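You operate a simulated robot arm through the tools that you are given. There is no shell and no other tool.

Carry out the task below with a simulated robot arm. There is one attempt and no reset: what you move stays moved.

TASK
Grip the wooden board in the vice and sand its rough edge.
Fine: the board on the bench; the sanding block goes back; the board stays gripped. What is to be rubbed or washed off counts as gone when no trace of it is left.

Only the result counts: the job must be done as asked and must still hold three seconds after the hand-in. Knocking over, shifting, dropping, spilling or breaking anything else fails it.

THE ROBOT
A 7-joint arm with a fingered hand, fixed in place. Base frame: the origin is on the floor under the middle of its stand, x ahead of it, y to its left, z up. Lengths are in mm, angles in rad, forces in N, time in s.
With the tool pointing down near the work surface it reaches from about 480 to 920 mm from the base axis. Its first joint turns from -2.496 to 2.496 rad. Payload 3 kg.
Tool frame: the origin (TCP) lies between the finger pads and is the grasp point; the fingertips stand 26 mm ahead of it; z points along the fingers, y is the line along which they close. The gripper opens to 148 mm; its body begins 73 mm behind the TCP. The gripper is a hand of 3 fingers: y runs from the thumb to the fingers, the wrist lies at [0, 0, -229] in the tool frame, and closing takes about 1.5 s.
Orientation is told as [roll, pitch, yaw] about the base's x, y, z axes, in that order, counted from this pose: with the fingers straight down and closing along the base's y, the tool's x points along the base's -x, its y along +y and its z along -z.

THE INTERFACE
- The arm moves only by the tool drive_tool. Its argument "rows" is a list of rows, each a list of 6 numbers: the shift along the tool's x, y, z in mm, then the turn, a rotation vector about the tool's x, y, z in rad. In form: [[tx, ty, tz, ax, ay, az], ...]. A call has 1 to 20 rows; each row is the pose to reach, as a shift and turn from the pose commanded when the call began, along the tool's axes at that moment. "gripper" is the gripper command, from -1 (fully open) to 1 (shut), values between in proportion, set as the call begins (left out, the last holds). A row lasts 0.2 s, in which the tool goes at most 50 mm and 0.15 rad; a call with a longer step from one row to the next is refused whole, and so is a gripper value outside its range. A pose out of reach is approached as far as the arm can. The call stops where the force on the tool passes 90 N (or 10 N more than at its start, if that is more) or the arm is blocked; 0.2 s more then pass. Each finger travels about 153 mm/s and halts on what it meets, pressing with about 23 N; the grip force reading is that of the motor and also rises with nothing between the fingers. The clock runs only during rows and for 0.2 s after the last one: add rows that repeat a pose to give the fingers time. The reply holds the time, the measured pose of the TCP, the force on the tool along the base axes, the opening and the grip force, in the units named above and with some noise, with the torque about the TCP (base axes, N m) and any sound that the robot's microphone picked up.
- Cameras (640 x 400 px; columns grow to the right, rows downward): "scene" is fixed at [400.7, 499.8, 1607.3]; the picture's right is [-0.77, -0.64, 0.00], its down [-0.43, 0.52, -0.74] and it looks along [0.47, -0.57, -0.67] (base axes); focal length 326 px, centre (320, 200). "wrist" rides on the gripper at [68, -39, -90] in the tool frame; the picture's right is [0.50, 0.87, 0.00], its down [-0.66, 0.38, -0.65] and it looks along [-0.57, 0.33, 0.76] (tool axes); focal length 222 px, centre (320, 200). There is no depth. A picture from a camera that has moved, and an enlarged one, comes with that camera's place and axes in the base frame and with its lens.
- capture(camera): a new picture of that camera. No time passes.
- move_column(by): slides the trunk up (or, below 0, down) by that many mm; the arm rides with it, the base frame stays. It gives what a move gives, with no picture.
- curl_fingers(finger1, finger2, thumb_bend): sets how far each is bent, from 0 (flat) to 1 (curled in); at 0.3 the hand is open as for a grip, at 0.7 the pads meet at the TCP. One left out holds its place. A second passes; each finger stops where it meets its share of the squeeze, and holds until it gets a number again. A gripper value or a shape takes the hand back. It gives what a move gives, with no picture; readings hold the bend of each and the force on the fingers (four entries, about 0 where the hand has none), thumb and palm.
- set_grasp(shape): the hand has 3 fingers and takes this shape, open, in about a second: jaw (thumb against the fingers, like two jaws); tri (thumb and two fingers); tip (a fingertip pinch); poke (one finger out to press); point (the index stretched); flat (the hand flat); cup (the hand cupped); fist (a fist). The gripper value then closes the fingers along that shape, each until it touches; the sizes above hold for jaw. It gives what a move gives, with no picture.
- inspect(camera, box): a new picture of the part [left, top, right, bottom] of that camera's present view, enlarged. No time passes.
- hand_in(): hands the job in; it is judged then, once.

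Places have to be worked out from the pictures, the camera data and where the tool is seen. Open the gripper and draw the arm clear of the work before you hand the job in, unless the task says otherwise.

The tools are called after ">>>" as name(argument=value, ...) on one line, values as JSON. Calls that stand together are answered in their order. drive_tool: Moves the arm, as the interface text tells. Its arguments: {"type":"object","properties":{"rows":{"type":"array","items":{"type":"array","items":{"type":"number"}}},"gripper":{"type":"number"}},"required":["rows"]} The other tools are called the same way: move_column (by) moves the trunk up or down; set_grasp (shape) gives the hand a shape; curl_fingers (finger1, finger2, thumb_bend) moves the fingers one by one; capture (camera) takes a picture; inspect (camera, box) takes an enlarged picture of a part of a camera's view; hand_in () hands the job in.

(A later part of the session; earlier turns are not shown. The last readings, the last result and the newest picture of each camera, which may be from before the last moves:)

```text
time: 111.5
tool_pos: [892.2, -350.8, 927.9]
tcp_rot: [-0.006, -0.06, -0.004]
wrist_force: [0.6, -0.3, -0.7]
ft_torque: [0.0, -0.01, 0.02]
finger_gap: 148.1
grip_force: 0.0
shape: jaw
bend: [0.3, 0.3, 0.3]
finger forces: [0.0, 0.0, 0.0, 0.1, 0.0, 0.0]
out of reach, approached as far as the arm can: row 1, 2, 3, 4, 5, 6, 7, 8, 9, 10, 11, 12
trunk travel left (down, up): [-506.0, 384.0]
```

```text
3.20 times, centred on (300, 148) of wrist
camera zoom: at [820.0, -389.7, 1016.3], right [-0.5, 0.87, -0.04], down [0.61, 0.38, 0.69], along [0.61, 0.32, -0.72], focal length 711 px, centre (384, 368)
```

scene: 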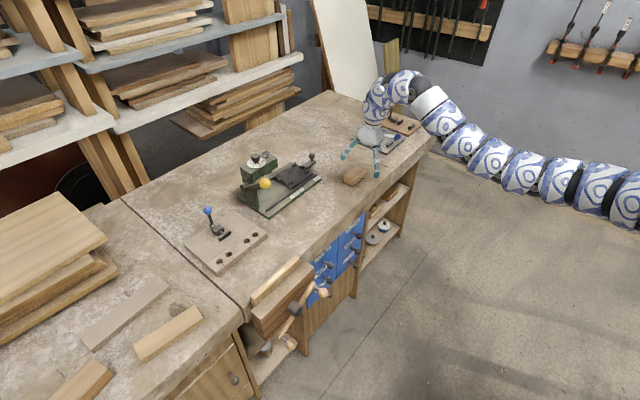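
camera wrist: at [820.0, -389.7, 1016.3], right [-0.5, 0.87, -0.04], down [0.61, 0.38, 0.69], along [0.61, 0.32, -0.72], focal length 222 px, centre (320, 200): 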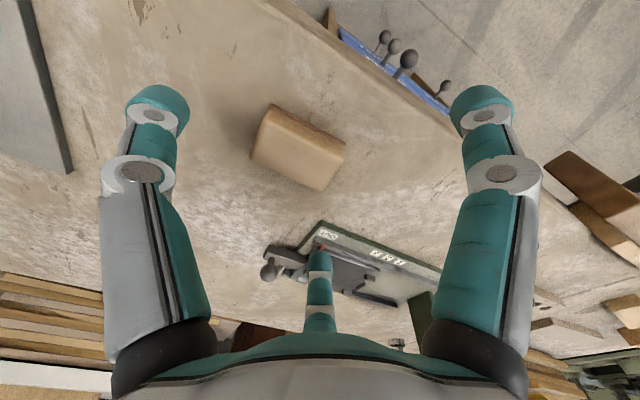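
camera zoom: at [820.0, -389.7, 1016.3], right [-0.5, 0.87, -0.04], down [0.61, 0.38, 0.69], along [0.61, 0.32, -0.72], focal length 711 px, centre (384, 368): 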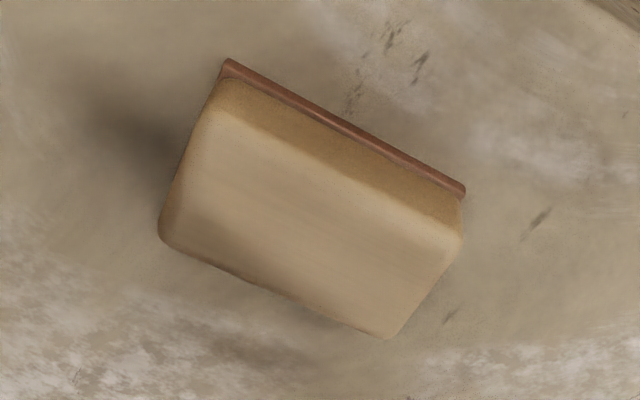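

The block's pad is at x≈912–961, y≈-397…-313 (centre ≈(936.5, -355.5)), top z≈839. I tilt the hand outward by ~0.22 rad to get directly above it.

>>> drive_tool(rows=[[-8, -1, -10, 0, -0.03, 0], [-16, -2, -20, 0, -0.06, 0], [-25, -3, -30, 0, -0.09, 0], [-33, -4, -37, 0, -0.12, 0], [-44.3, -4.7, -37, 0, -0.16, 0], [-44.3, -4.7, -37, 0, -0.16, 0]])

>>> capture(camera="wrist")

```text
time: 112.9
tool_pos: [929.8, -357.2, 967.9]
tcp_rot: [-0.007, -0.227, -0.001]
wrist_force: [1.0, 0.6, -0.8]
ft_torque: [0.0, -0.01, 0.01]
finger_gap: 148.0
grip_force: 0.0
shape: jaw
bend: [0.3, 0.3, 0.3]
finger forces: [0.1, 0.0, 0.0, 0.1, 0.0, 0.1]
out of reach, approached as far as the arm can: row 3, 4, 5, 6
trunk travel left (down, up): [-506.0, 384.0]
```

```text
taken
camera wrist: at [842.9, -395.2, 1042.8], right [-0.48, 0.87, -0.12], down [0.49, 0.38, 0.78], along [0.72, 0.32, -0.61], focal length 222 px, centre (320, 200)
```

wrist: 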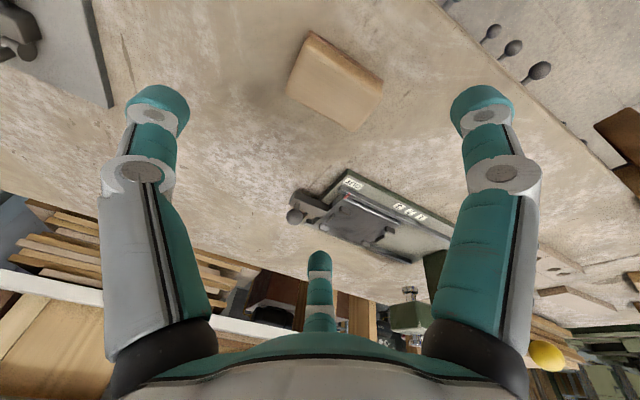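

Nearly there (r≈996). A slightly higher arm relative to the trunk may give the last few millimetres; I try that.

>>> drive_tool(rows=[[-3, 1, -15, 0, -0.01, 0], [-6, 2, -35, 0, -0.02, 0], [-8, 2, -45, 0, -0.03, 0], [-8, 2, -45, 0, -0.03, 0]])

>>> inspect(camera="wrist", box=[260, 10, 420, 150])

```text
time: 113.9
tool_pos: [924.0, -355.2, 1008.7]
tcp_rot: [-0.009, -0.255, -0.002]
wrist_force: [1.0, 1.3, -0.1]
ft_torque: [-0.03, 0.02, -0.02]
finger_gap: 147.8
grip_force: 0.0
shape: jaw
bend: [0.3, 0.3, 0.3]
finger forces: [0.0, 0.0, 0.0, 0.0, 0.1, 0.1]
out of reach, approached as far as the arm can: row 2, 3, 4
trunk travel left (down, up): [-506.0, 384.0]
```

```text
2.86 times, centred on (340, 80) of wrist
camera zoom: at [835.1, -392.5, 1079.9], right [-0.48, 0.87, -0.13], down [0.47, 0.38, 0.8], along [0.74, 0.32, -0.59], focal length 635 px, centre (263, 543)
```

zoom: 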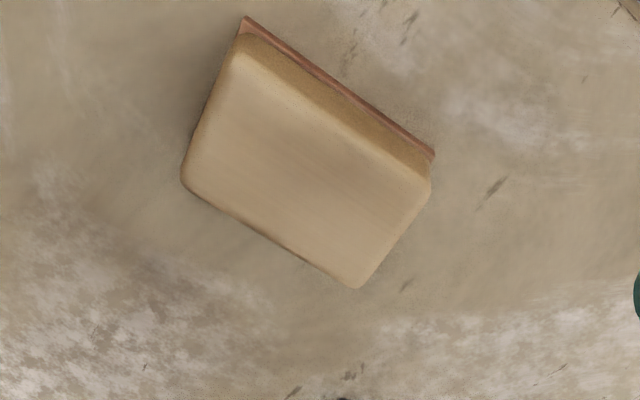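

Higher is worse, so I go the other way: lower the arm to z≈920 with pitch -0.25 and push outward.

>>> drive_tool(rows=[[-2, 0, 25, 0, 0, 0], [-5, 0, 50, 0, 0, 0], [-8, 0, 75, 0, 0, 0], [8, 0, 90, 0, 0, 0], [8, 0, 90, 0, 0, 0]])

>>> inspect(camera="wrist", box=[260, 10, 420, 150])

```text
time: 115.1
tool_pos: [937.5, -355.8, 919.8]
tcp_rot: [-0.007, -0.253, -0.002]
wrist_force: [-0.2, -1.2, 1.2]
ft_torque: [0.01, 0.03, -0.03]
finger_gap: 148.0
grip_force: 0.1
shape: jaw
bend: [0.3, 0.3, 0.3]
finger forces: [0.0, 0.1, 0.1, 0.0, 0.0, 0.0]
out of reach, approached as far as the arm can: row 3
trunk travel left (down, up): [-506.0, 384.0]
```

```text
2.86 times, centred on (340, 80) of wrist
camera zoom: at [849.6, -393.2, 991.4], right [-0.48, 0.87, -0.13], down [0.47, 0.38, 0.79], along [0.74, 0.32, -0.59], focal length 635 px, centre (263, 543)
```

zoom: 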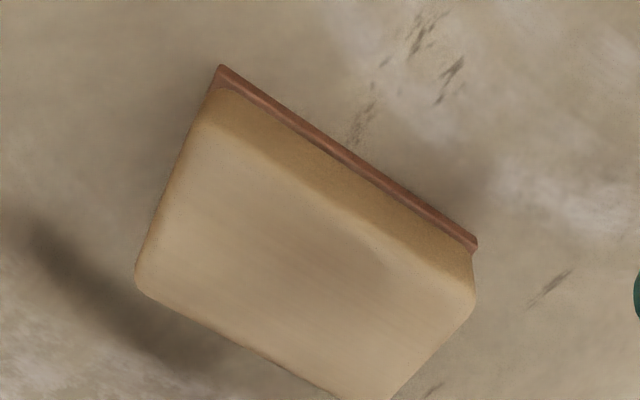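

Directly above the block's centre now. I test whether a smaller tilt still reaches, for a more even grip.

>>> drive_tool(rows=[[0, 0, 10, 0, 0.03, 0], [0, 0, 25, 0, 0.06, 0], [0, 0, 35, 0, 0.08, 0], [0, 0, 35, 0, 0.08, 0]])

```text
time: 116.1
tool_pos: [934.5, -354.7, 884.3]
tcp_rot: [-0.007, -0.175, -0.002]
wrist_force: [-0.1, 0.4, -0.6]
ft_torque: [-0.01, -0.02, -0.01]
finger_gap: 148.0
grip_force: 0.0
shape: jaw
bend: [0.3, 0.3, 0.3]
finger forces: [0.1, 0.0, 0.0, 0.0, 0.0, 0.1]
out of reach, approached as far as the arm can: row 2, 3, 4
trunk travel left (down, up): [-506.0, 384.0]
```

At pitch -0.175 it reaches (934.5, -354.7), good enough. I preshape the fingers to just clear the block, then lower straight down with the trunk to TCP z≈844.

>>> curl_fingers(finger1=0.49, finger2=0.49, thumb_bend=0.44)

>>> capture(camera="wrist")

>>> inspect(camera="scene", box=[310, 110, 420, 200])

```text
time: 117.1
tool_pos: [933.1, -354.7, 883.0]
tcp_rot: [-0.008, -0.173, -0.001]
wrist_force: [0.2, 0.6, -0.2]
ft_torque: [-0.02, -0.03, -0.02]
finger_gap: 74.5
grip_force: 0.0
shape: fingers
bend: [0.49, 0.49, 0.44]
finger forces: [0.0, 0.0, 0.0, 0.0, 0.1, 0.0]
trunk travel left (down, up): [-506.0, 384.0]
```

```text
taken
camera wrist: at [851.1, -391.9, 962.1], right [-0.49, 0.87, -0.09], down [0.53, 0.38, 0.75], along [0.69, 0.32, -0.65], focal length 222 px, centre (320, 200)
```

wrist: 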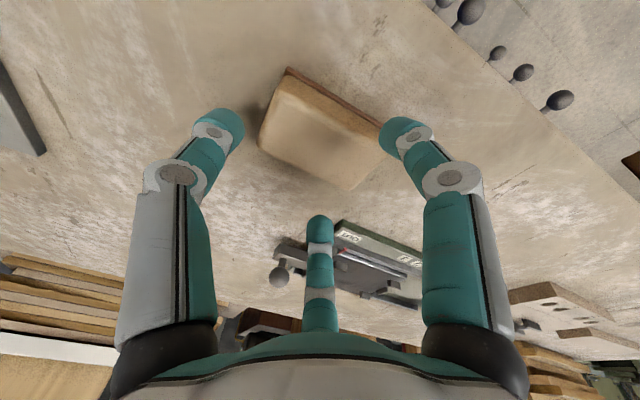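

```text
4.44 times, centred on (365, 155) of scene
camera zoom: at [400.7, 499.8, 1607.3], right [-0.77, -0.64, 0.0], down [-0.43, 0.52, -0.74], along [0.47, -0.57, -0.67], focal length 1446 px, centre (120, 400)
```

zoom: 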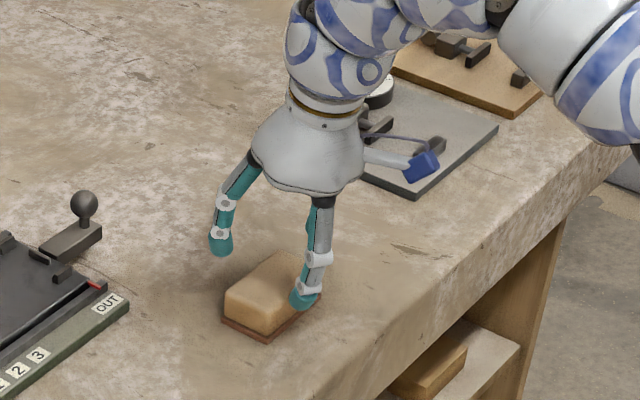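

I zoom in on the block in the wrist view to check the alignment before lowering.

>>> inspect(camera="wrist", box=[200, 50, 440, 250])

```text
2.00 times, centred on (320, 150) of wrist
camera zoom: at [851.1, -391.9, 962.1], right [-0.49, 0.87, -0.09], down [0.53, 0.38, 0.75], along [0.69, 0.32, -0.65], focal length 444 px, centre (320, 300)
```

zoom: 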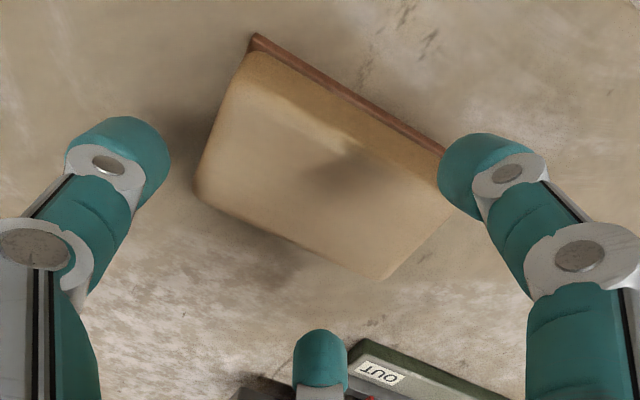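

The block is centred under the hand (centre ≈(936, -355)). I lower 39 mm with the trunk.

>>> move_column(by=-30)

>>> move_column(by=-9)

>>> capture(camera="wrist")

>>> inspect(camera="scene", box=[310, 130, 400, 200])

```text
time: 117.8
tool_pos: [932.9, -353.9, 853.7]
tcp_rot: [-0.007, -0.175, -0.002]
wrist_force: [-0.3, 0.6, -0.5]
ft_torque: [0.01, -0.02, -0.02]
finger_gap: 74.6
grip_force: 0.0
shape: fingers
bend: [0.49, 0.49, 0.44]
finger forces: [0.0, 0.0, 0.1, 0.0, 0.0, 0.0]
trunk travel left (down, up): [-476.0, 414.0]
```

```text
time: 118.4
tool_pos: [933.2, -353.4, 844.1]
tcp_rot: [-0.009, -0.174, -0.001]
wrist_force: [0.3, 0.1, -0.2]
ft_torque: [-0.04, -0.03, 0.02]
finger_gap: 74.4
grip_force: 0.1
shape: fingers
bend: [0.49, 0.49, 0.44]
finger forces: [0.1, 0.1, 0.0, 0.0, 0.0, 0.0]
trunk travel left (down, up): [-467.0, 423.0]
```

```text
taken
camera wrist: at [851.1, -391.9, 923.2], right [-0.49, 0.87, -0.09], down [0.53, 0.38, 0.75], along [0.69, 0.32, -0.65], focal length 222 px, centre (320, 200)
```

wrist: 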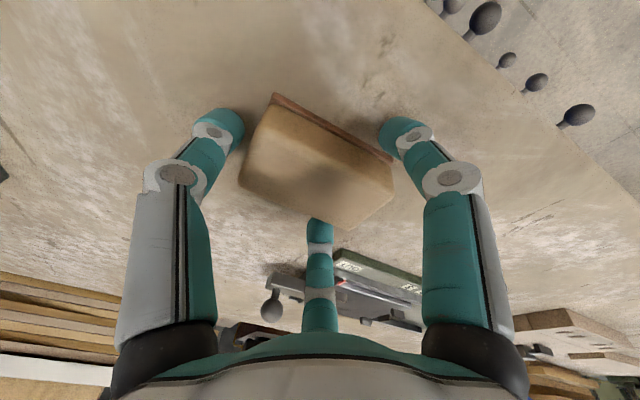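

```text
5.71 times, centred on (355, 165) of scene
camera zoom: at [400.7, 499.8, 1607.3], right [-0.77, -0.64, 0.0], down [-0.43, 0.52, -0.74], along [0.47, -0.57, -0.67], focal length 1860 px, centre (120, 400)
```

zoom: 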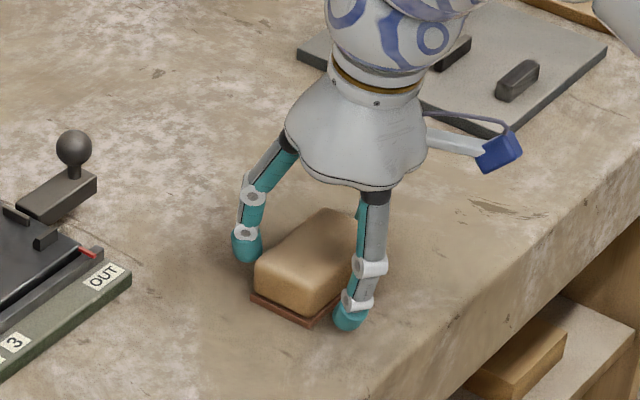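

The fingers straddle the block with the near fingertip just above the bench. I curl all three in to grip it.

>>> curl_fingers(finger1=0.8, finger2=0.8, thumb_bend=0.8)

>>> capture(camera="wrist")

>>> inspect(camera="scene", box=[310, 130, 400, 200])

```text
time: 119.4
tool_pos: [932.9, -353.6, 844.7]
tcp_rot: [-0.008, -0.173, -0.001]
wrist_force: [-0.5, -0.8, 1.1]
ft_torque: [0.13, 0.1, 0.03]
finger_gap: 22.0
grip_force: 12.2
shape: fingers
bend: [0.55, 0.54, 0.74]
finger forces: [8.4, 7.4, 0.1, 0.0, 9.0, 0.0]
trunk travel left (down, up): [-467.0, 423.0]
```

```text
taken
camera wrist: at [851.0, -392.0, 923.2], right [-0.49, 0.87, -0.09], down [0.53, 0.38, 0.75], along [0.69, 0.32, -0.65], focal length 222 px, centre (320, 200)
```

wrist: 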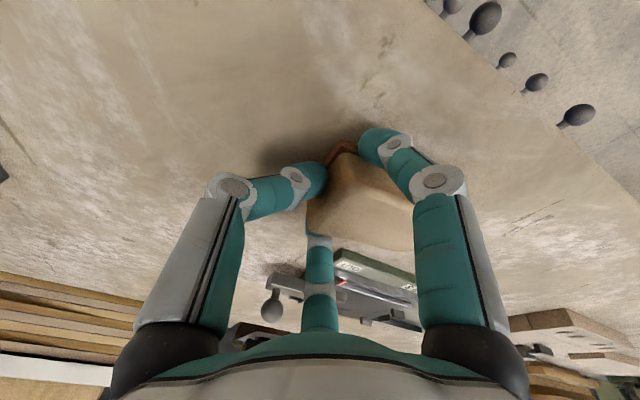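

```text
5.71 times, centred on (355, 165) of scene
camera zoom: at [400.7, 499.8, 1607.3], right [-0.77, -0.64, 0.0], down [-0.43, 0.52, -0.74], along [0.47, -0.57, -0.67], focal length 1860 px, centre (120, 400)
```

zoom: 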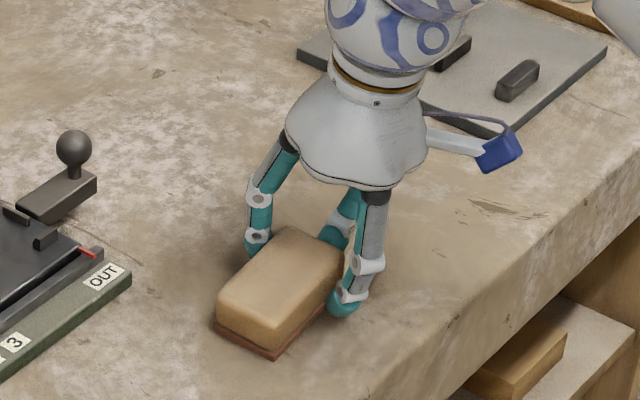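

The thumb slid the block about 38 mm towards +y before settling, so the grip is off-centre (its home is centre ≈(936, -355), which I keep in mind). I release, re-centre over the block, and regrip with the thumb held as a stop.

>>> curl_fingers(finger1=0.47, finger2=0.47, thumb_bend=0.44)

>>> move_column(by=35)

>>> inspect(camera="wrist", box=[200, 50, 440, 250])

>>> inspect(camera="scene", box=[310, 130, 400, 200])

```text
time: 120.4
tool_pos: [933.6, -353.2, 844.6]
tcp_rot: [-0.006, -0.175, -0.001]
wrist_force: [-1.1, 0.4, 0.9]
ft_torque: [0.0, 0.02, -0.04]
finger_gap: 76.6
grip_force: 0.0
shape: fingers
bend: [0.47, 0.47, 0.44]
finger forces: [0.1, 0.0, 0.0, 0.1, 0.0, 0.1]
trunk travel left (down, up): [-467.0, 423.0]
```

```text
time: 121.2
tool_pos: [934.5, -353.4, 878.7]
tcp_rot: [-0.007, -0.173, -0.002]
wrist_force: [0.5, 0.3, 0.1]
ft_torque: [0.01, 0.03, 0.02]
finger_gap: 76.4
grip_force: 0.0
shape: fingers
bend: [0.47, 0.47, 0.44]
finger forces: [0.0, 0.0, 0.0, 0.0, 0.1, 0.0]
trunk travel left (down, up): [-502.0, 388.0]
```

```text
2.00 times, centred on (320, 150) of wrist
camera zoom: at [851.2, -392.0, 957.9], right [-0.49, 0.87, -0.09], down [0.53, 0.38, 0.75], along [0.69, 0.32, -0.65], focal length 444 px, centre (320, 300)
```

zoom: 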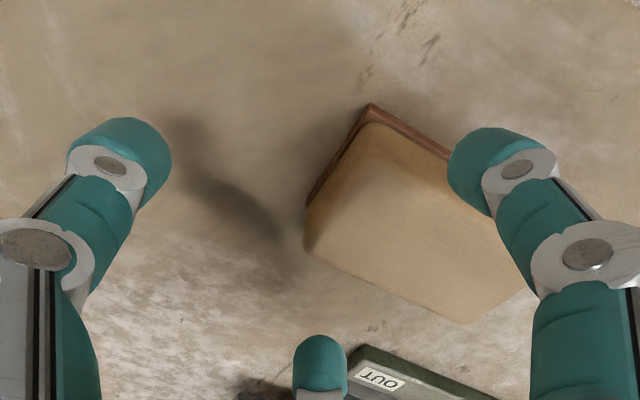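

```text
5.71 times, centred on (355, 165) of scene
camera zoom: at [400.7, 499.8, 1607.3], right [-0.77, -0.64, 0.0], down [-0.43, 0.52, -0.74], along [0.47, -0.57, -0.67], focal length 1860 px, centre (120, 400)
```

zoom: 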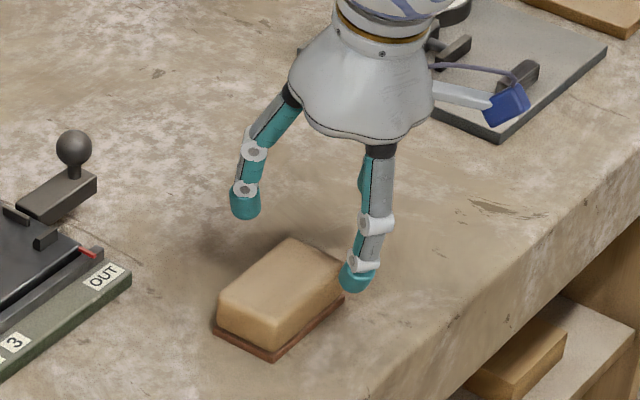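

The block slid straight by ≈42 mm in +y (now centre ≈(937, -316)), without rotating. I shift the hand to y≈-323 and lower again.

>>> drive_tool(rows=[[0, 15, 0, 0, 0, 0], [0, 30.5, 0, 0, 0, 0], [0, 30.5, 0, 0, 0, 0]])

>>> move_column(by=-34)

>>> capture(camera="wrist")

>>> inspect(camera="scene", box=[310, 130, 400, 200])

```text
time: 122.0
tool_pos: [934.0, -321.8, 880.1]
tcp_rot: [-0.007, -0.175, -0.003]
wrist_force: [-0.1, 0.0, -0.1]
ft_torque: [0.01, 0.0, -0.01]
finger_gap: 76.6
grip_force: 0.0
shape: fingers
bend: [0.47, 0.47, 0.44]
finger forces: [0.0, 0.0, 0.1, 0.0, 0.0, 0.1]
trunk travel left (down, up): [-502.0, 388.0]
```

```text
time: 122.8
tool_pos: [933.9, -322.8, 846.8]
tcp_rot: [-0.008, -0.176, -0.002]
wrist_force: [-0.2, 0.7, -0.4]
ft_torque: [-0.04, 0.02, 0.01]
finger_gap: 76.4
grip_force: 0.0
shape: fingers
bend: [0.47, 0.47, 0.44]
finger forces: [0.0, 0.0, 0.1, 0.0, 0.1, 0.0]
trunk travel left (down, up): [-468.0, 422.0]
```

```text
taken
camera wrist: at [851.0, -361.0, 924.2], right [-0.49, 0.87, -0.09], down [0.53, 0.38, 0.75], along [0.69, 0.32, -0.65], focal length 222 px, centre (320, 200)
```

wrist: 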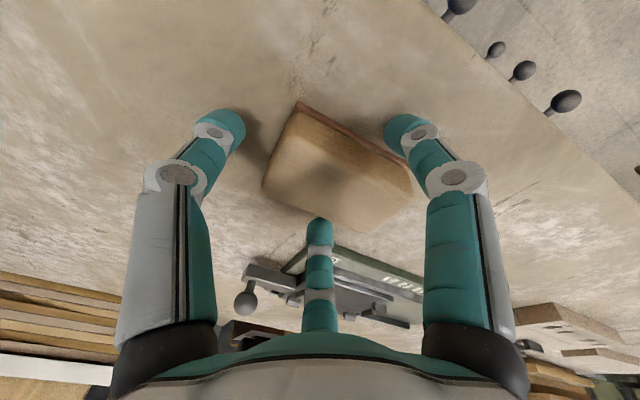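

```text
5.71 times, centred on (355, 165) of scene
camera zoom: at [400.7, 499.8, 1607.3], right [-0.77, -0.64, 0.0], down [-0.43, 0.52, -0.74], along [0.47, -0.57, -0.67], focal length 1860 px, centre (120, 400)
```

zoom: 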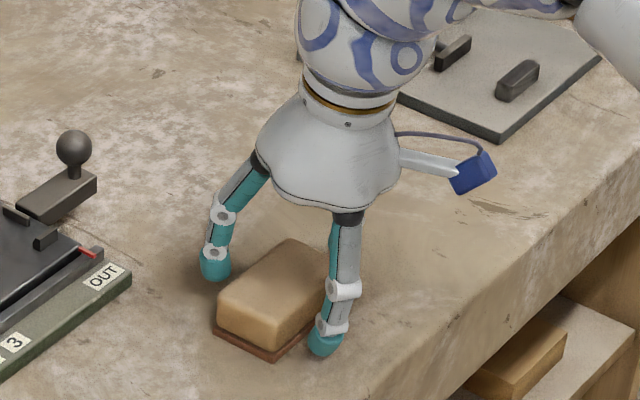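

Well placed. I lower 3 mm more and close: fingers squeeze the long sides while the thumb goes only to 0.53 as an end stop.

>>> move_column(by=-3)

>>> curl_fingers(finger1=0.8, finger2=0.8, thumb_bend=0.53)

>>> capture(camera="wrist")

>>> inspect(camera="scene", box=[310, 130, 400, 200])

```text
time: 123.3
tool_pos: [935.1, -323.5, 843.0]
tcp_rot: [-0.008, -0.175, -0.001]
wrist_force: [0.1, 0.8, 0.4]
ft_torque: [0.0, -0.04, 0.02]
finger_gap: 76.3
grip_force: 0.1
shape: fingers
bend: [0.47, 0.47, 0.44]
finger forces: [0.0, 0.0, 0.0, 0.1, 0.1, 0.0]
trunk travel left (down, up): [-465.0, 425.0]
```

```text
time: 124.3
tool_pos: [935.1, -323.3, 842.0]
tcp_rot: [-0.006, -0.176, -0.001]
wrist_force: [0.4, -0.3, -0.8]
ft_torque: [-0.01, 0.01, 0.0]
finger_gap: 47.9
grip_force: 9.0
shape: fingers
bend: [0.56, 0.56, 0.52]
finger forces: [8.0, 8.3, 0.1, 0.1, 2.3, 0.0]
trunk travel left (down, up): [-465.0, 425.0]
```

```text
taken
camera wrist: at [851.1, -361.0, 921.1], right [-0.49, 0.87, -0.09], down [0.53, 0.38, 0.75], along [0.69, 0.32, -0.65], focal length 222 px, centre (320, 200)
```

wrist: 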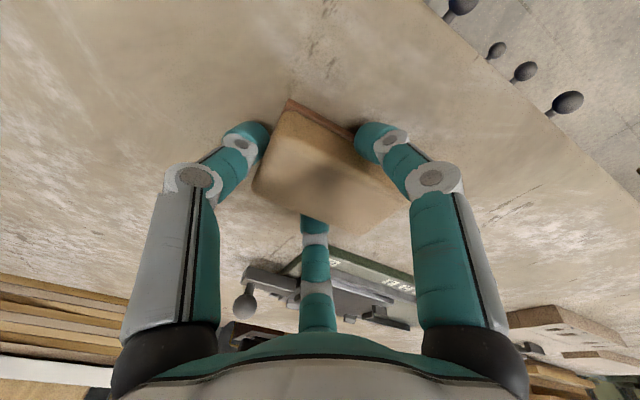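

```text
5.71 times, centred on (355, 165) of scene
camera zoom: at [400.7, 499.8, 1607.3], right [-0.77, -0.64, 0.0], down [-0.43, 0.52, -0.74], along [0.47, -0.57, -0.67], focal length 1860 px, centre (120, 400)
```

zoom: 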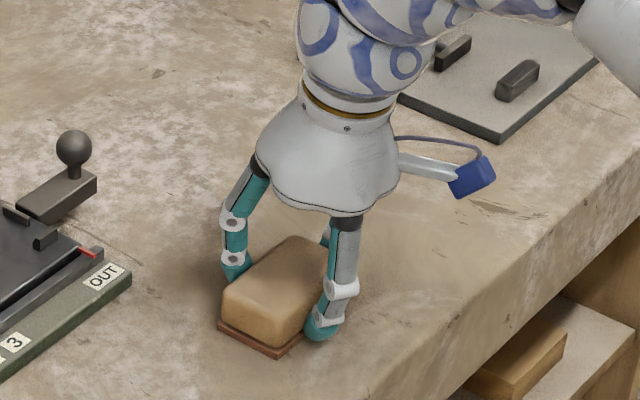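

Gripped: both fingers ~8 N on the sides, thumb backing the end. I lift with the trunk and check.

>>> move_column(by=60)

>>> capture(camera="wrist")

>>> inspect(camera="scene", box=[310, 110, 400, 200])

```text
time: 125.3
tool_pos: [933.5, -321.6, 902.1]
tcp_rot: [-0.005, -0.173, -0.003]
wrist_force: [0.5, 0.8, -1.0]
ft_torque: [-0.05, 0.03, 0.01]
finger_gap: 47.9
grip_force: 9.4
shape: fingers
bend: [0.56, 0.56, 0.52]
finger forces: [8.0, 8.1, 0.1, 0.0, 2.3, 0.0]
trunk travel left (down, up): [-525.0, 365.0]
```

```text
taken
camera wrist: at [851.3, -361.2, 980.8], right [-0.49, 0.87, -0.09], down [0.53, 0.38, 0.75], along [0.69, 0.32, -0.65], focal length 222 px, centre (320, 200)
```

wrist: 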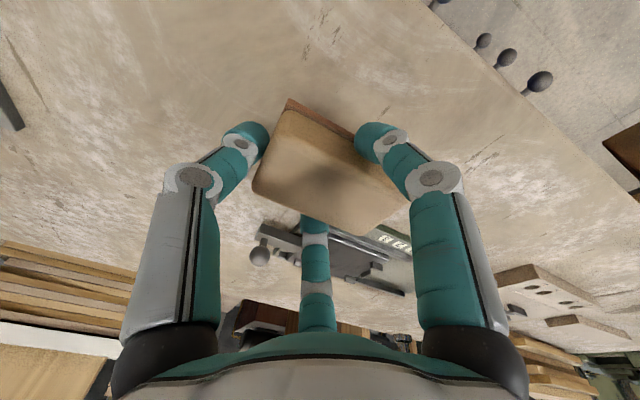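

```text
4.44 times, centred on (355, 155) of scene
camera zoom: at [400.7, 499.8, 1607.3], right [-0.77, -0.64, 0.0], down [-0.43, 0.52, -0.74], along [0.47, -0.57, -0.67], focal length 1446 px, centre (164, 400)
```

zoom: 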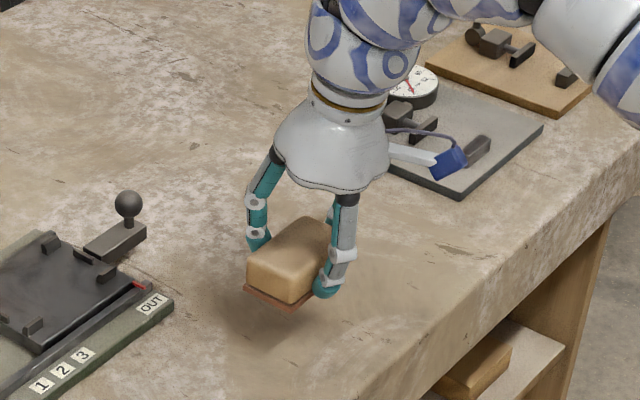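

The block is held level. I raise it further and carry it, orientation unchanged, to above the clamped board.

>>> move_column(by=60)

>>> drive_tool(rows=[[6, 28, -1, 0, 0, 0], [15, 63, -3, 0, 0, 0], [24, 99, -4, 0, 0, 0], [33, 135, -6, 0, 0, 0], [42, 171, -7, 0, 0, 0], [50, 207, -9, 0, 0, 0], [58, 243, -10, 0, 0, 0], [67, 279, -12, 0, 0, 0], [75, 315, -13, 0, 0, 0], [84, 351, -15, 0, 0, 0], [92, 387, -16, 0, 0, 0], [100.3, 421.6, -17.6, 0, 0, 0], [100.3, 421.6, -17.6, 0, 0, 0]])

>>> capture(camera="wrist")

>>> capture(camera="scene")

```text
time: 126.3
tool_pos: [933.7, -324.0, 962.0]
tcp_rot: [-0.009, -0.173, -0.002]
wrist_force: [0.4, 0.7, -1.6]
ft_torque: [-0.03, 0.0, 0.03]
finger_gap: 47.9
grip_force: 9.0
shape: fingers
bend: [0.56, 0.56, 0.52]
finger forces: [7.9, 8.2, 0.1, 0.0, 2.2, 0.0]
trunk travel left (down, up): [-585.0, 305.0]
```

```text
time: 129.1
tool_pos: [867.3, -13.4, 938.8]
tcp_rot: [-0.007, -0.172, 0.0]
wrist_force: [-0.5, -0.2, -0.6]
ft_torque: [-0.02, 0.0, -0.02]
finger_gap: 47.2
grip_force: 10.1
shape: fingers
bend: [0.56, 0.57, 0.52]
finger forces: [8.7, 8.7, 0.0, 0.0, 2.3, 0.0]
out of reach, approached as far as the arm can: row 8, 9, 10, 11, 12, 13
trunk travel left (down, up): [-585.0, 305.0]
```

```text
taken
camera wrist: at [785.1, -52.2, 1017.2], right [-0.49, 0.87, -0.09], down [0.53, 0.38, 0.75], along [0.69, 0.32, -0.65], focal length 222 px, centre (320, 200)
```

wrist: 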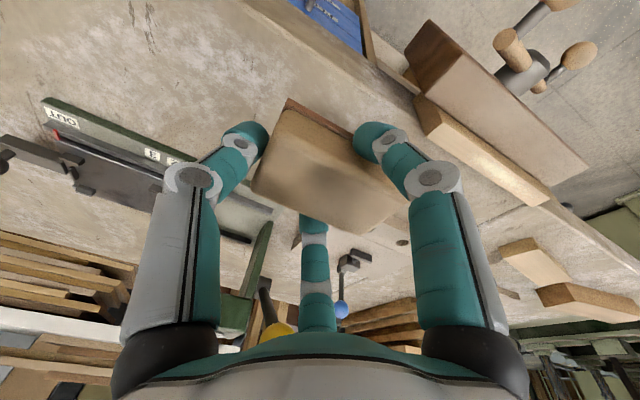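

```text
taken
```

scene: 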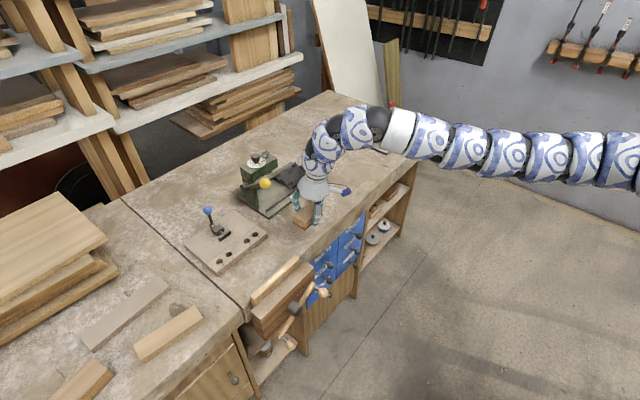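

The elbow limit blocks going further in at this height; I raise the trunk 150 mm and lower the arm accordingly, then continue to above the board.

>>> move_column(by=150)

>>> drive_tool(rows=[[6, 0, 37, 0, 0, 0], [13, 0, 74, 0, 0, 0], [19.5, 8, 111, 0, 0, 0], [25.7, 20, 146, 0, 0, 0], [34, 50, 145, 0, 0, 0], [43, 80, 143, 0, 0, 0], [60.6, 113, 140.7, 0, 0, 0], [60.6, 113, 140.7, 0, 0, 0]])

>>> capture(camera="wrist")

>>> inspect(camera="scene", box=[230, 180, 350, 300])

```text
time: 130.8
tool_pos: [867.3, -13.3, 1087.7]
tcp_rot: [-0.007, -0.174, -0.002]
wrist_force: [-0.3, -0.1, -1.0]
ft_torque: [0.0, 0.01, -0.02]
finger_gap: 47.5
grip_force: 10.0
shape: fingers
bend: [0.56, 0.57, 0.52]
finger forces: [8.6, 8.7, 0.1, 0.1, 2.3, 0.0]
trunk travel left (down, up): [-735.0, 155.0]
```

```text
time: 132.6
tool_pos: [826.4, 18.6, 940.7]
tcp_rot: [-0.008, -0.174, 0.0]
wrist_force: [0.3, -0.5, -1.1]
ft_torque: [-0.06, 0.04, 0.01]
finger_gap: 46.9
grip_force: 9.9
shape: fingers
bend: [0.57, 0.57, 0.52]
finger forces: [8.6, 8.7, 0.0, 0.0, 2.1, 0.0]
out of reach, approached as far as the arm can: row 2, 3, 4, 5, 6, 7, 8
trunk travel left (down, up): [-735.0, 155.0]
```

```text
taken
camera wrist: at [742.2, -19.2, 1019.2], right [-0.49, 0.87, -0.09], down [0.53, 0.38, 0.75], along [0.69, 0.32, -0.65], focal length 222 px, centre (320, 200)
```

wrist: 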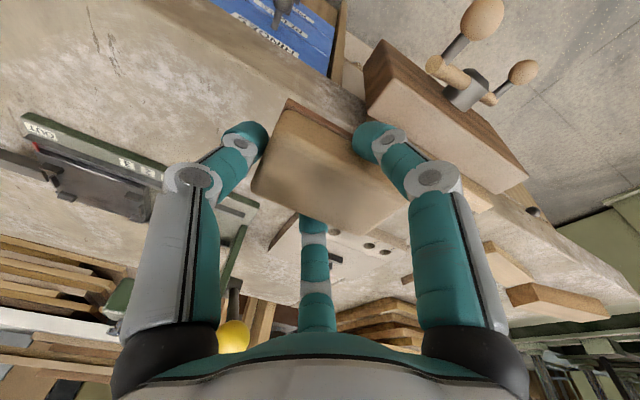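

```text
3.33 times, centred on (290, 240) of scene
camera zoom: at [400.7, 499.8, 1607.3], right [-0.77, -0.64, 0.0], down [-0.43, 0.52, -0.74], along [0.47, -0.57, -0.67], focal length 1085 px, centre (420, 67)
```

zoom: 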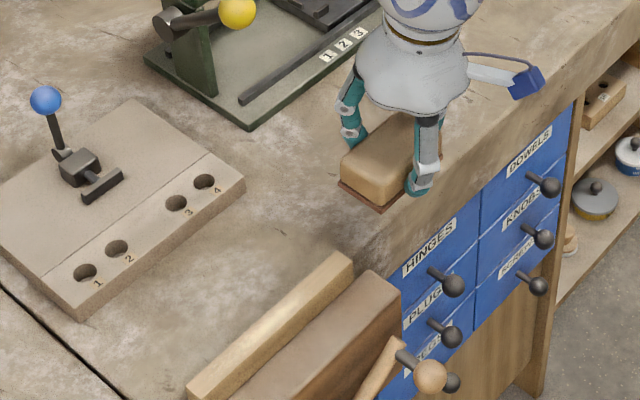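

I continue towards the board in y.

>>> drive_tool(rows=[[-1, 20, 0, 0, 0, 0], [-3, 40, 1, 0, 0, 0], [-4, 60, 1, 0, 0, 0], [-5.2, 81, 1, 0, 0, 0], [-5.2, 81, 1, 0, 0, 0]])

>>> capture(camera="wrist")

>>> inspect(camera="scene", box=[230, 200, 340, 300])

```text
time: 133.8
tool_pos: [823.4, 19.3, 941.7]
tcp_rot: [-0.007, -0.175, -0.001]
wrist_force: [0.0, 0.1, -0.7]
ft_torque: [0.0, 0.01, 0.0]
finger_gap: 47.1
grip_force: 9.3
shape: fingers
bend: [0.57, 0.57, 0.52]
finger forces: [8.6, 8.7, 0.0, 0.0, 2.1, 0.0]
out of reach, approached as far as the arm can: row 1, 2, 3, 4, 5
trunk travel left (down, up): [-735.0, 155.0]
```

```text
taken
camera wrist: at [742.0, -19.0, 1019.2], right [-0.49, 0.87, -0.09], down [0.53, 0.38, 0.75], along [0.69, 0.32, -0.65], focal length 222 px, centre (320, 200)
```

wrist: 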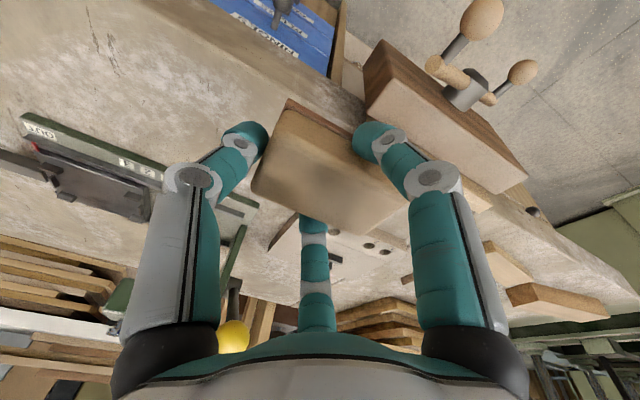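

```text
4.00 times, centred on (285, 250) of scene
camera zoom: at [400.7, 499.8, 1607.3], right [-0.77, -0.64, 0.0], down [-0.43, 0.52, -0.74], along [0.47, -0.57, -0.67], focal length 1302 px, centre (460, 0)
```

zoom: 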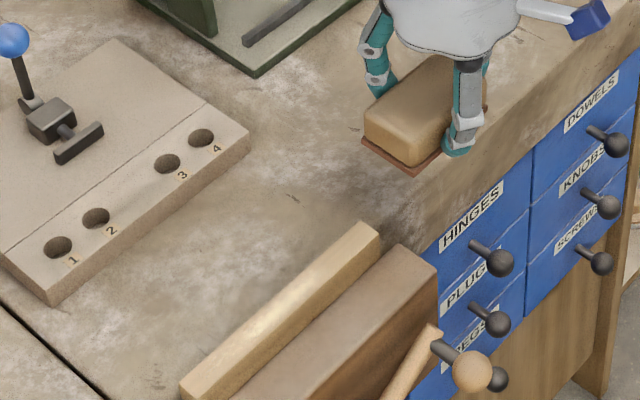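

It is stuck in +y with this exact orientation (a wrist/elbow joint limit). I try adding some yaw while moving, since the block's yaw relative to the board is not critical.

>>> drive_tool(rows=[[0, 5, -10, 0, 0, -0.06], [0, 10, -20, 0, 0, -0.12], [0, 20, -30, 0, 0, -0.18], [0, 35, -30, 0, 0, -0.2], [0, 50, -30, 0, 0, -0.2]])

>>> drive_tool(rows=[[-10, 10, 0, 0, 0, 0], [-20, 20, 0, 0, 0, 0], [-30, 40, 0, 0, 0, 0], [-30, 60, 0, 0, 0, 0]])

>>> capture(camera="scene")

```text
time: 135.0
tool_pos: [831.2, 14.1, 967.6]
tcp_rot: [-0.043, -0.167, 0.203]
wrist_force: [-0.1, -0.3, -1.1]
ft_torque: [0.0, 0.0, -0.01]
finger_gap: 46.9
grip_force: 9.6
shape: fingers
bend: [0.57, 0.57, 0.52]
finger forces: [8.5, 8.5, 0.0, 0.0, 1.9, 0.0]
out of reach, approached as far as the arm can: row 1, 2, 3, 4, 5
trunk travel left (down, up): [-735.0, 155.0]
```

```text
time: 136.0
tool_pos: [834.5, 14.0, 967.8]
tcp_rot: [-0.042, -0.17, 0.2]
wrist_force: [-0.3, 0.3, -1.5]
ft_torque: [-0.02, -0.01, -0.01]
finger_gap: 47.2
grip_force: 9.2
shape: fingers
bend: [0.57, 0.57, 0.52]
finger forces: [8.5, 8.6, 0.0, 0.1, 1.8, 0.1]
out of reach, approached as far as the arm can: row 1, 2, 3, 4
trunk travel left (down, up): [-735.0, 155.0]
```

```text
taken
```

scene: 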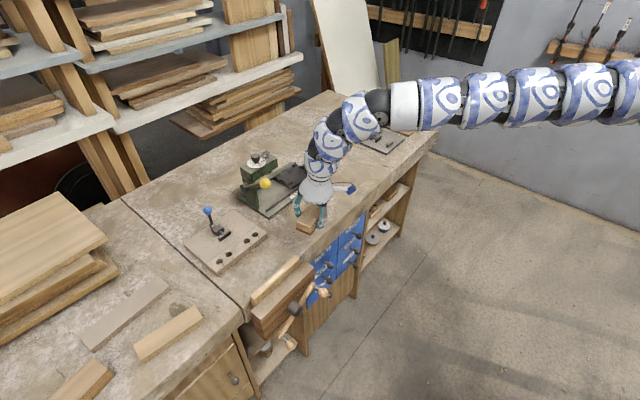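

The stuck direction seems to be orientation-coupled, so I rotate the whole pose about the base axis (as pure first-joint motion would), which should always be feasible.

>>> drive_tool(rows=[[-2.2, 16.5, -0.3, -0.0034, -0.0008, -0.0197], [-4.4, 33, -0.6, -0.0068, -0.0016, -0.0394], [-6.6, 49.4, -1, -0.0101, -0.0025, -0.0591], [-8.8, 66, -1.3, -0.0135, -0.0033, -0.0788], [-11, 82.4, -1.6, -0.0169, -0.0041, -0.0985], [-11, 82.4, -1.6, -0.0169, -0.0041, -0.0985]])

```text
time: 137.4
tool_pos: [830.2, 18.9, 954.2]
tcp_rot: [-0.042, -0.17, 0.302]
wrist_force: [0.5, 1.1, -1.1]
ft_torque: [-0.01, -0.01, 0.05]
finger_gap: 47.0
grip_force: 9.4
shape: fingers
bend: [0.57, 0.57, 0.52]
finger forces: [8.4, 8.4, 0.1, 0.0, 2.0, 0.0]
out of reach, approached as far as the arm can: row 1, 2, 3, 4, 5, 6
trunk travel left (down, up): [-735.0, 155.0]
```

Still blocked. I probe: first move radially outward 40 mm, then try +y again.

>>> drive_tool(rows=[[-20, 3, 0, 0, 0, 0], [-40, 6, 0, 0, 0, 0]])

>>> drive_tool(rows=[[-3, 15, 0, 0, 0, -0.02], [-6, 30, 0, 0, 0, -0.04], [-9, 45, 0, 0, 0, -0.06]])

>>> inspect(camera="scene", box=[260, 40, 640, 280])

```text
time: 138.0
tool_pos: [829.9, 20.2, 954.5]
tcp_rot: [-0.041, -0.169, 0.303]
wrist_force: [-0.4, -0.2, -0.2]
ft_torque: [-0.03, 0.0, 0.0]
finger_gap: 47.0
grip_force: 9.1
shape: fingers
bend: [0.57, 0.57, 0.52]
finger forces: [8.3, 8.3, 0.1, 0.0, 1.9, 0.0]
out of reach, approached as far as the arm can: row 1, 2
trunk travel left (down, up): [-735.0, 155.0]
```

```text
time: 138.8
tool_pos: [821.0, 30.5, 943.9]
tcp_rot: [-0.05, -0.167, 0.347]
wrist_force: [0.6, -0.1, -1.3]
ft_torque: [-0.03, -0.03, 0.02]
finger_gap: 46.6
grip_force: 9.3
shape: fingers
bend: [0.57, 0.57, 0.52]
finger forces: [8.3, 8.2, 0.0, 0.0, 1.7, 0.0]
out of reach, approached as far as the arm can: row 1, 2, 3
trunk travel left (down, up): [-735.0, 155.0]
```

```text
1.67 times, centred on (450, 160) of scene
camera zoom: at [400.7, 499.8, 1607.3], right [-0.77, -0.64, 0.0], down [-0.43, 0.52, -0.74], along [0.47, -0.57, -0.67], focal length 542 px, centre (103, 267)
```

zoom: 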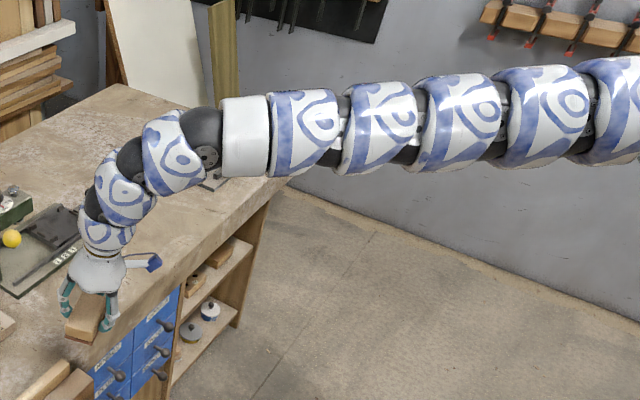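

The arm looks stretched straight in this trunk position. I lower the trunk 90 mm (raising nothing else) to relieve it, then test +y again.

>>> drive_tool(rows=[[0, 0, -20, 0, 0, 0], [0, 0, -40, 0, 0, 0]])

>>> drive_tool(rows=[[0, 0, 0, -0.07, 0, 0], [0, 0, 0, -0.14, 0, 0]])

>>> drive_tool(rows=[[0, 15, 0, 0, 0, 0], [0, 30, 0, 0, 0, 0]])

```text
time: 139.4
tool_pos: [832.1, 19.7, 967.1]
tcp_rot: [-0.052, -0.164, 0.362]
wrist_force: [-0.3, 0.2, -1.6]
ft_torque: [0.0, -0.01, -0.03]
finger_gap: 46.6
grip_force: 9.3
shape: fingers
bend: [0.57, 0.57, 0.52]
finger forces: [8.2, 8.4, 0.1, 0.0, 1.9, 0.0]
out of reach, approached as far as the arm can: row 1, 2
trunk travel left (down, up): [-735.0, 155.0]
```

```text
time: 140.0
tool_pos: [830.3, 18.5, 967.8]
tcp_rot: [0.088, -0.166, 0.364]
wrist_force: [-0.4, -0.1, -0.8]
ft_torque: [0.0, -0.02, 0.02]
finger_gap: 46.7
grip_force: 8.9
shape: fingers
bend: [0.57, 0.57, 0.52]
finger forces: [8.4, 8.3, 0.1, 0.0, 1.8, 0.0]
trunk travel left (down, up): [-735.0, 155.0]
```

```text
time: 140.6
tool_pos: [819.8, 46.5, 970.9]
tcp_rot: [0.086, -0.166, 0.361]
wrist_force: [-0.3, -0.4, -2.3]
ft_torque: [0.01, 0.01, 0.01]
finger_gap: 46.7
grip_force: 9.4
shape: fingers
bend: [0.57, 0.57, 0.52]
finger forces: [8.1, 8.3, 0.0, 0.0, 1.7, 0.0]
trunk travel left (down, up): [-735.0, 155.0]
```

A sideways lean frees it, so the wrist is in an awkward branch (flipped during the handle work). I'll set the block down at a nearby free spot on the bench, un-flip the wrist empty-handed, and regrip. First I move back to about (850, -60) restoring the orientation.

>>> drive_tool(rows=[[1.5, -18, -2, 0.026, -0.004, 0.059], [3, -36, -4, 0.051, -0.008, 0.118], [4.6, -55, -5.5, 0.077, -0.012, 0.177], [6.1, -73, -7, 0.103, -0.016, 0.236], [7.6, -91, -9, 0.128, -0.019, 0.295], [9.2, -109.2, -11, 0.154, -0.0232, 0.3545], [9.2, -109.2, -11, 0.154, -0.0232, 0.3545]])

>>> move_column(by=-80)

>>> capture(camera="wrist")

>>> capture(camera="scene")

```text
time: 142.2
tool_pos: [849.5, -59.9, 970.0]
tcp_rot: [-0.005, -0.173, 0.001]
wrist_force: [0.1, 0.9, -0.9]
ft_torque: [0.02, 0.0, 0.0]
finger_gap: 46.5
grip_force: 9.2
shape: fingers
bend: [0.57, 0.57, 0.52]
finger forces: [8.1, 8.1, 0.0, 0.1, 1.5, 0.1]
trunk travel left (down, up): [-735.0, 155.0]
```

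```text
time: 143.4
tool_pos: [850.0, -58.4, 889.7]
tcp_rot: [-0.006, -0.173, 0.003]
wrist_force: [0.4, 0.0, -1.5]
ft_torque: [0.04, 0.02, -0.01]
finger_gap: 46.8
grip_force: 9.7
shape: fingers
bend: [0.57, 0.57, 0.52]
finger forces: [8.0, 8.2, 0.0, 0.1, 1.7, 0.0]
trunk travel left (down, up): [-655.0, 235.0]
```

```text
taken
camera wrist: at [766.5, -97.4, 968.4], right [-0.49, 0.86, -0.09], down [0.53, 0.38, 0.76], along [0.69, 0.32, -0.65], focal length 222 px, centre (320, 200)
```

wrist: 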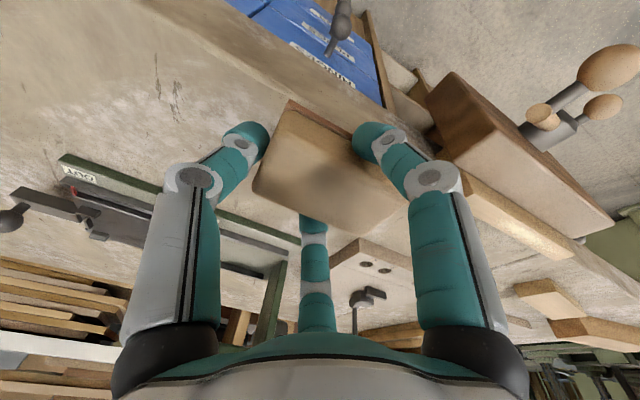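

```text
taken
```

scene: 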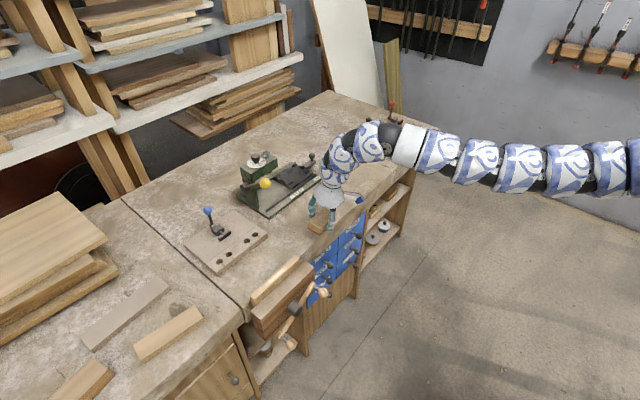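

Orientation restored. Before setting the block down, I test once more whether +y is free at this lower trunk height.

>>> drive_tool(rows=[[5, 20, -1, 0, 0, 0], [5, 40, -1, 0, 0, 0], [5, 60, -1, 0, 0, 0], [5, 80, -1, 0, 0, 0]])

```text
time: 144.4
tool_pos: [837.9, 13.8, 895.5]
tcp_rot: [-0.003, -0.173, 0.0]
wrist_force: [-0.4, -0.6, -2.4]
ft_torque: [-0.03, 0.01, -0.01]
finger_gap: 46.3
grip_force: 8.8
shape: fingers
bend: [0.57, 0.57, 0.52]
finger forces: [8.0, 8.0, 0.0, 0.0, 1.6, 0.0]
out of reach, approached as far as the arm can: row 3, 4
trunk travel left (down, up): [-655.0, 235.0]
```

The azimuth itself seems stuck near y≈15 in this tilted pose. I test whether a truly vertical hand (pitch 0) frees it.

>>> drive_tool(rows=[[0, -20, 0, 0, 0.06, 0], [0, -40, 0, 0, 0.12, 0], [0, -40, 0, 0, 0.175, 0], [0, -40, 0, 0, 0.175, 0]])

>>> drive_tool(rows=[[0, 20, 0, 0, 0, 0], [0, 40, 0, 0, 0, 0], [0, 60, 0, 0, 0, 0], [0, 80, 0, 0, 0, 0], [0, 100, 0, 0, 0, 0]])

```text
time: 145.4
tool_pos: [820.3, -56.5, 894.0]
tcp_rot: [-0.006, -0.001, 0.001]
wrist_force: [-0.3, 0.1, -1.2]
ft_torque: [0.0, -0.01, 0.03]
finger_gap: 46.6
grip_force: 9.1
shape: fingers
bend: [0.57, 0.57, 0.52]
finger forces: [7.9, 8.0, 0.0, 0.0, 1.5, 0.0]
out of reach, approached as far as the arm can: row 1, 2, 3, 4
trunk travel left (down, up): [-655.0, 235.0]
```

```text
time: 146.6
tool_pos: [809.4, -21.1, 896.6]
tcp_rot: [-0.005, -0.001, 0.001]
wrist_force: [-0.5, 0.3, -0.7]
ft_torque: [-0.01, -0.03, 0.05]
finger_gap: 46.5
grip_force: 8.6
shape: fingers
bend: [0.57, 0.57, 0.52]
finger forces: [7.9, 8.2, 0.1, 0.0, 1.5, 0.0]
out of reach, approached as far as the arm can: row 2, 3, 4, 5
trunk travel left (down, up): [-655.0, 235.0]
```

Worse when vertical. I test a clean pure rotation about the base axis (position and yaw together) from a comfortable pose, to see if the first joint itself is limiting.

>>> drive_tool(rows=[[-5, -15, 0, 0, 0, 0], [-10, -35, 0, 0, 0, 0]])

>>> drive_tool(rows=[[0, 20, 0, 0, 0, -0.025], [0, 40, 0, 0, 0, -0.05], [0.5, 61, 0, 0, 0, -0.075], [1, 81, 0, 0, 0, -0.1], [1.5, 101, 0, 0, 0, -0.125], [2, 121.5, 0, 0, 0, -0.15]])

```text
time: 147.2
tool_pos: [818.4, -54.3, 899.7]
tcp_rot: [-0.004, 0.0, 0.003]
wrist_force: [0.6, -0.2, -0.9]
ft_torque: [-0.01, -0.03, 0.0]
finger_gap: 46.4
grip_force: 9.0
shape: fingers
bend: [0.57, 0.57, 0.52]
finger forces: [7.8, 8.1, 0.0, 0.0, 1.5, 0.0]
trunk travel left (down, up): [-655.0, 235.0]
```

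```text
time: 148.6
tool_pos: [800.8, -5.9, 899.3]
tcp_rot: [-0.005, -0.001, 0.083]
wrist_force: [0.2, 0.3, -0.8]
ft_torque: [0.03, -0.01, 0.01]
finger_gap: 46.1
grip_force: 8.7
shape: fingers
bend: [0.57, 0.57, 0.52]
finger forces: [8.3, 8.6, 0.1, 0.1, 1.7, 0.0]
out of reach, approached as far as the arm can: row 2, 3, 4, 5, 6
trunk travel left (down, up): [-655.0, 235.0]
```

The first joint really seems to be the limit. I look at the arm's posture again for the elbow position.

>>> inspect(camera="scene", box=[300, 60, 640, 270])

>>> capture(camera="wrist")

```text
1.88 times, centred on (470, 165) of scene
camera zoom: at [400.7, 499.8, 1607.3], right [-0.77, -0.64, 0.0], down [-0.43, 0.52, -0.74], along [0.47, -0.57, -0.67], focal length 613 px, centre (38, 266)
```

zoom: 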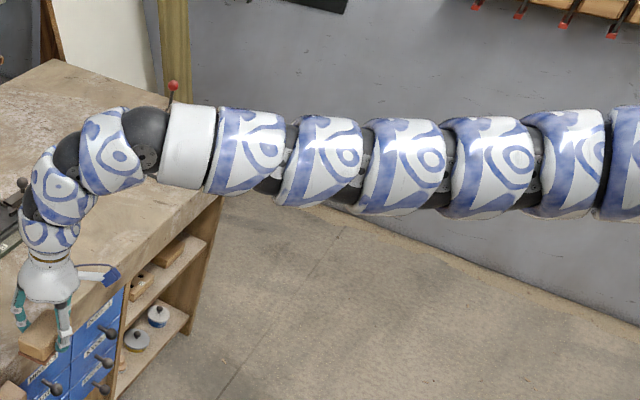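

```text
taken
camera wrist: at [737.2, -49.9, 992.1], right [-0.57, 0.82, 0.0], down [0.62, 0.43, 0.65], along [0.54, 0.37, -0.76], focal length 222 px, centre (320, 200)
```

wrist: 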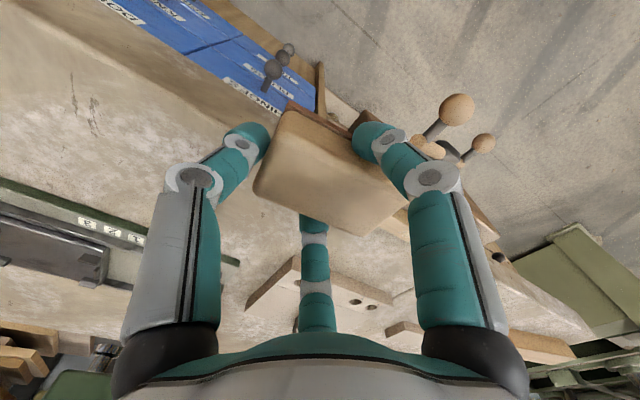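

The motion pattern suggests the elbow is swung to the -y side. Earlier, with the hand at yaw ≈1–1.6, everything up to y=250 was reachable, so I try turning the hand's yaw positively here and see whether +y frees up.

>>> drive_tool(rows=[[-5, -10, 0, 0, 0, -0.13], [-10, -20, 0, 0, 0, -0.26], [-10, -20, 0, 0, 0, -0.39], [-10, -20, 0, 0, 0, -0.52], [-10, -20, 0, 0, 0, -0.65], [-10, -20, 0, 0, 0, -0.78], [-10, -20, 0, 0, 0, -0.91], [-10, -20, 0, 0, 0, -1.04]])

>>> drive_tool(rows=[[-15, 10, 0, 0, 0, 0], [-30, 20, 0, 0, 0, 0], [-45, 30, 0, 0, 0, 0]])

```text
time: 150.4
tool_pos: [812.2, -24.2, 897.9]
tcp_rot: [-0.003, 0.006, 1.124]
wrist_force: [0.2, -0.4, -2.2]
ft_torque: [0.0, 0.0, -0.03]
finger_gap: 45.9
grip_force: 9.2
shape: fingers
bend: [0.57, 0.57, 0.52]
finger forces: [8.2, 8.4, 0.1, 0.0, 1.6, 0.0]
trunk travel left (down, up): [-655.0, 235.0]
```

```text
time: 151.2
tool_pos: [799.8, -7.6, 897.0]
tcp_rot: [-0.002, 0.006, 1.122]
wrist_force: [0.4, -0.5, -0.4]
ft_torque: [-0.01, 0.02, -0.02]
finger_gap: 46.1
grip_force: 9.7
shape: fingers
bend: [0.57, 0.57, 0.52]
finger forces: [8.2, 8.4, 0.0, 0.1, 1.6, 0.1]
out of reach, approached as far as the arm can: row 1, 2, 3
trunk travel left (down, up): [-655.0, 235.0]
```

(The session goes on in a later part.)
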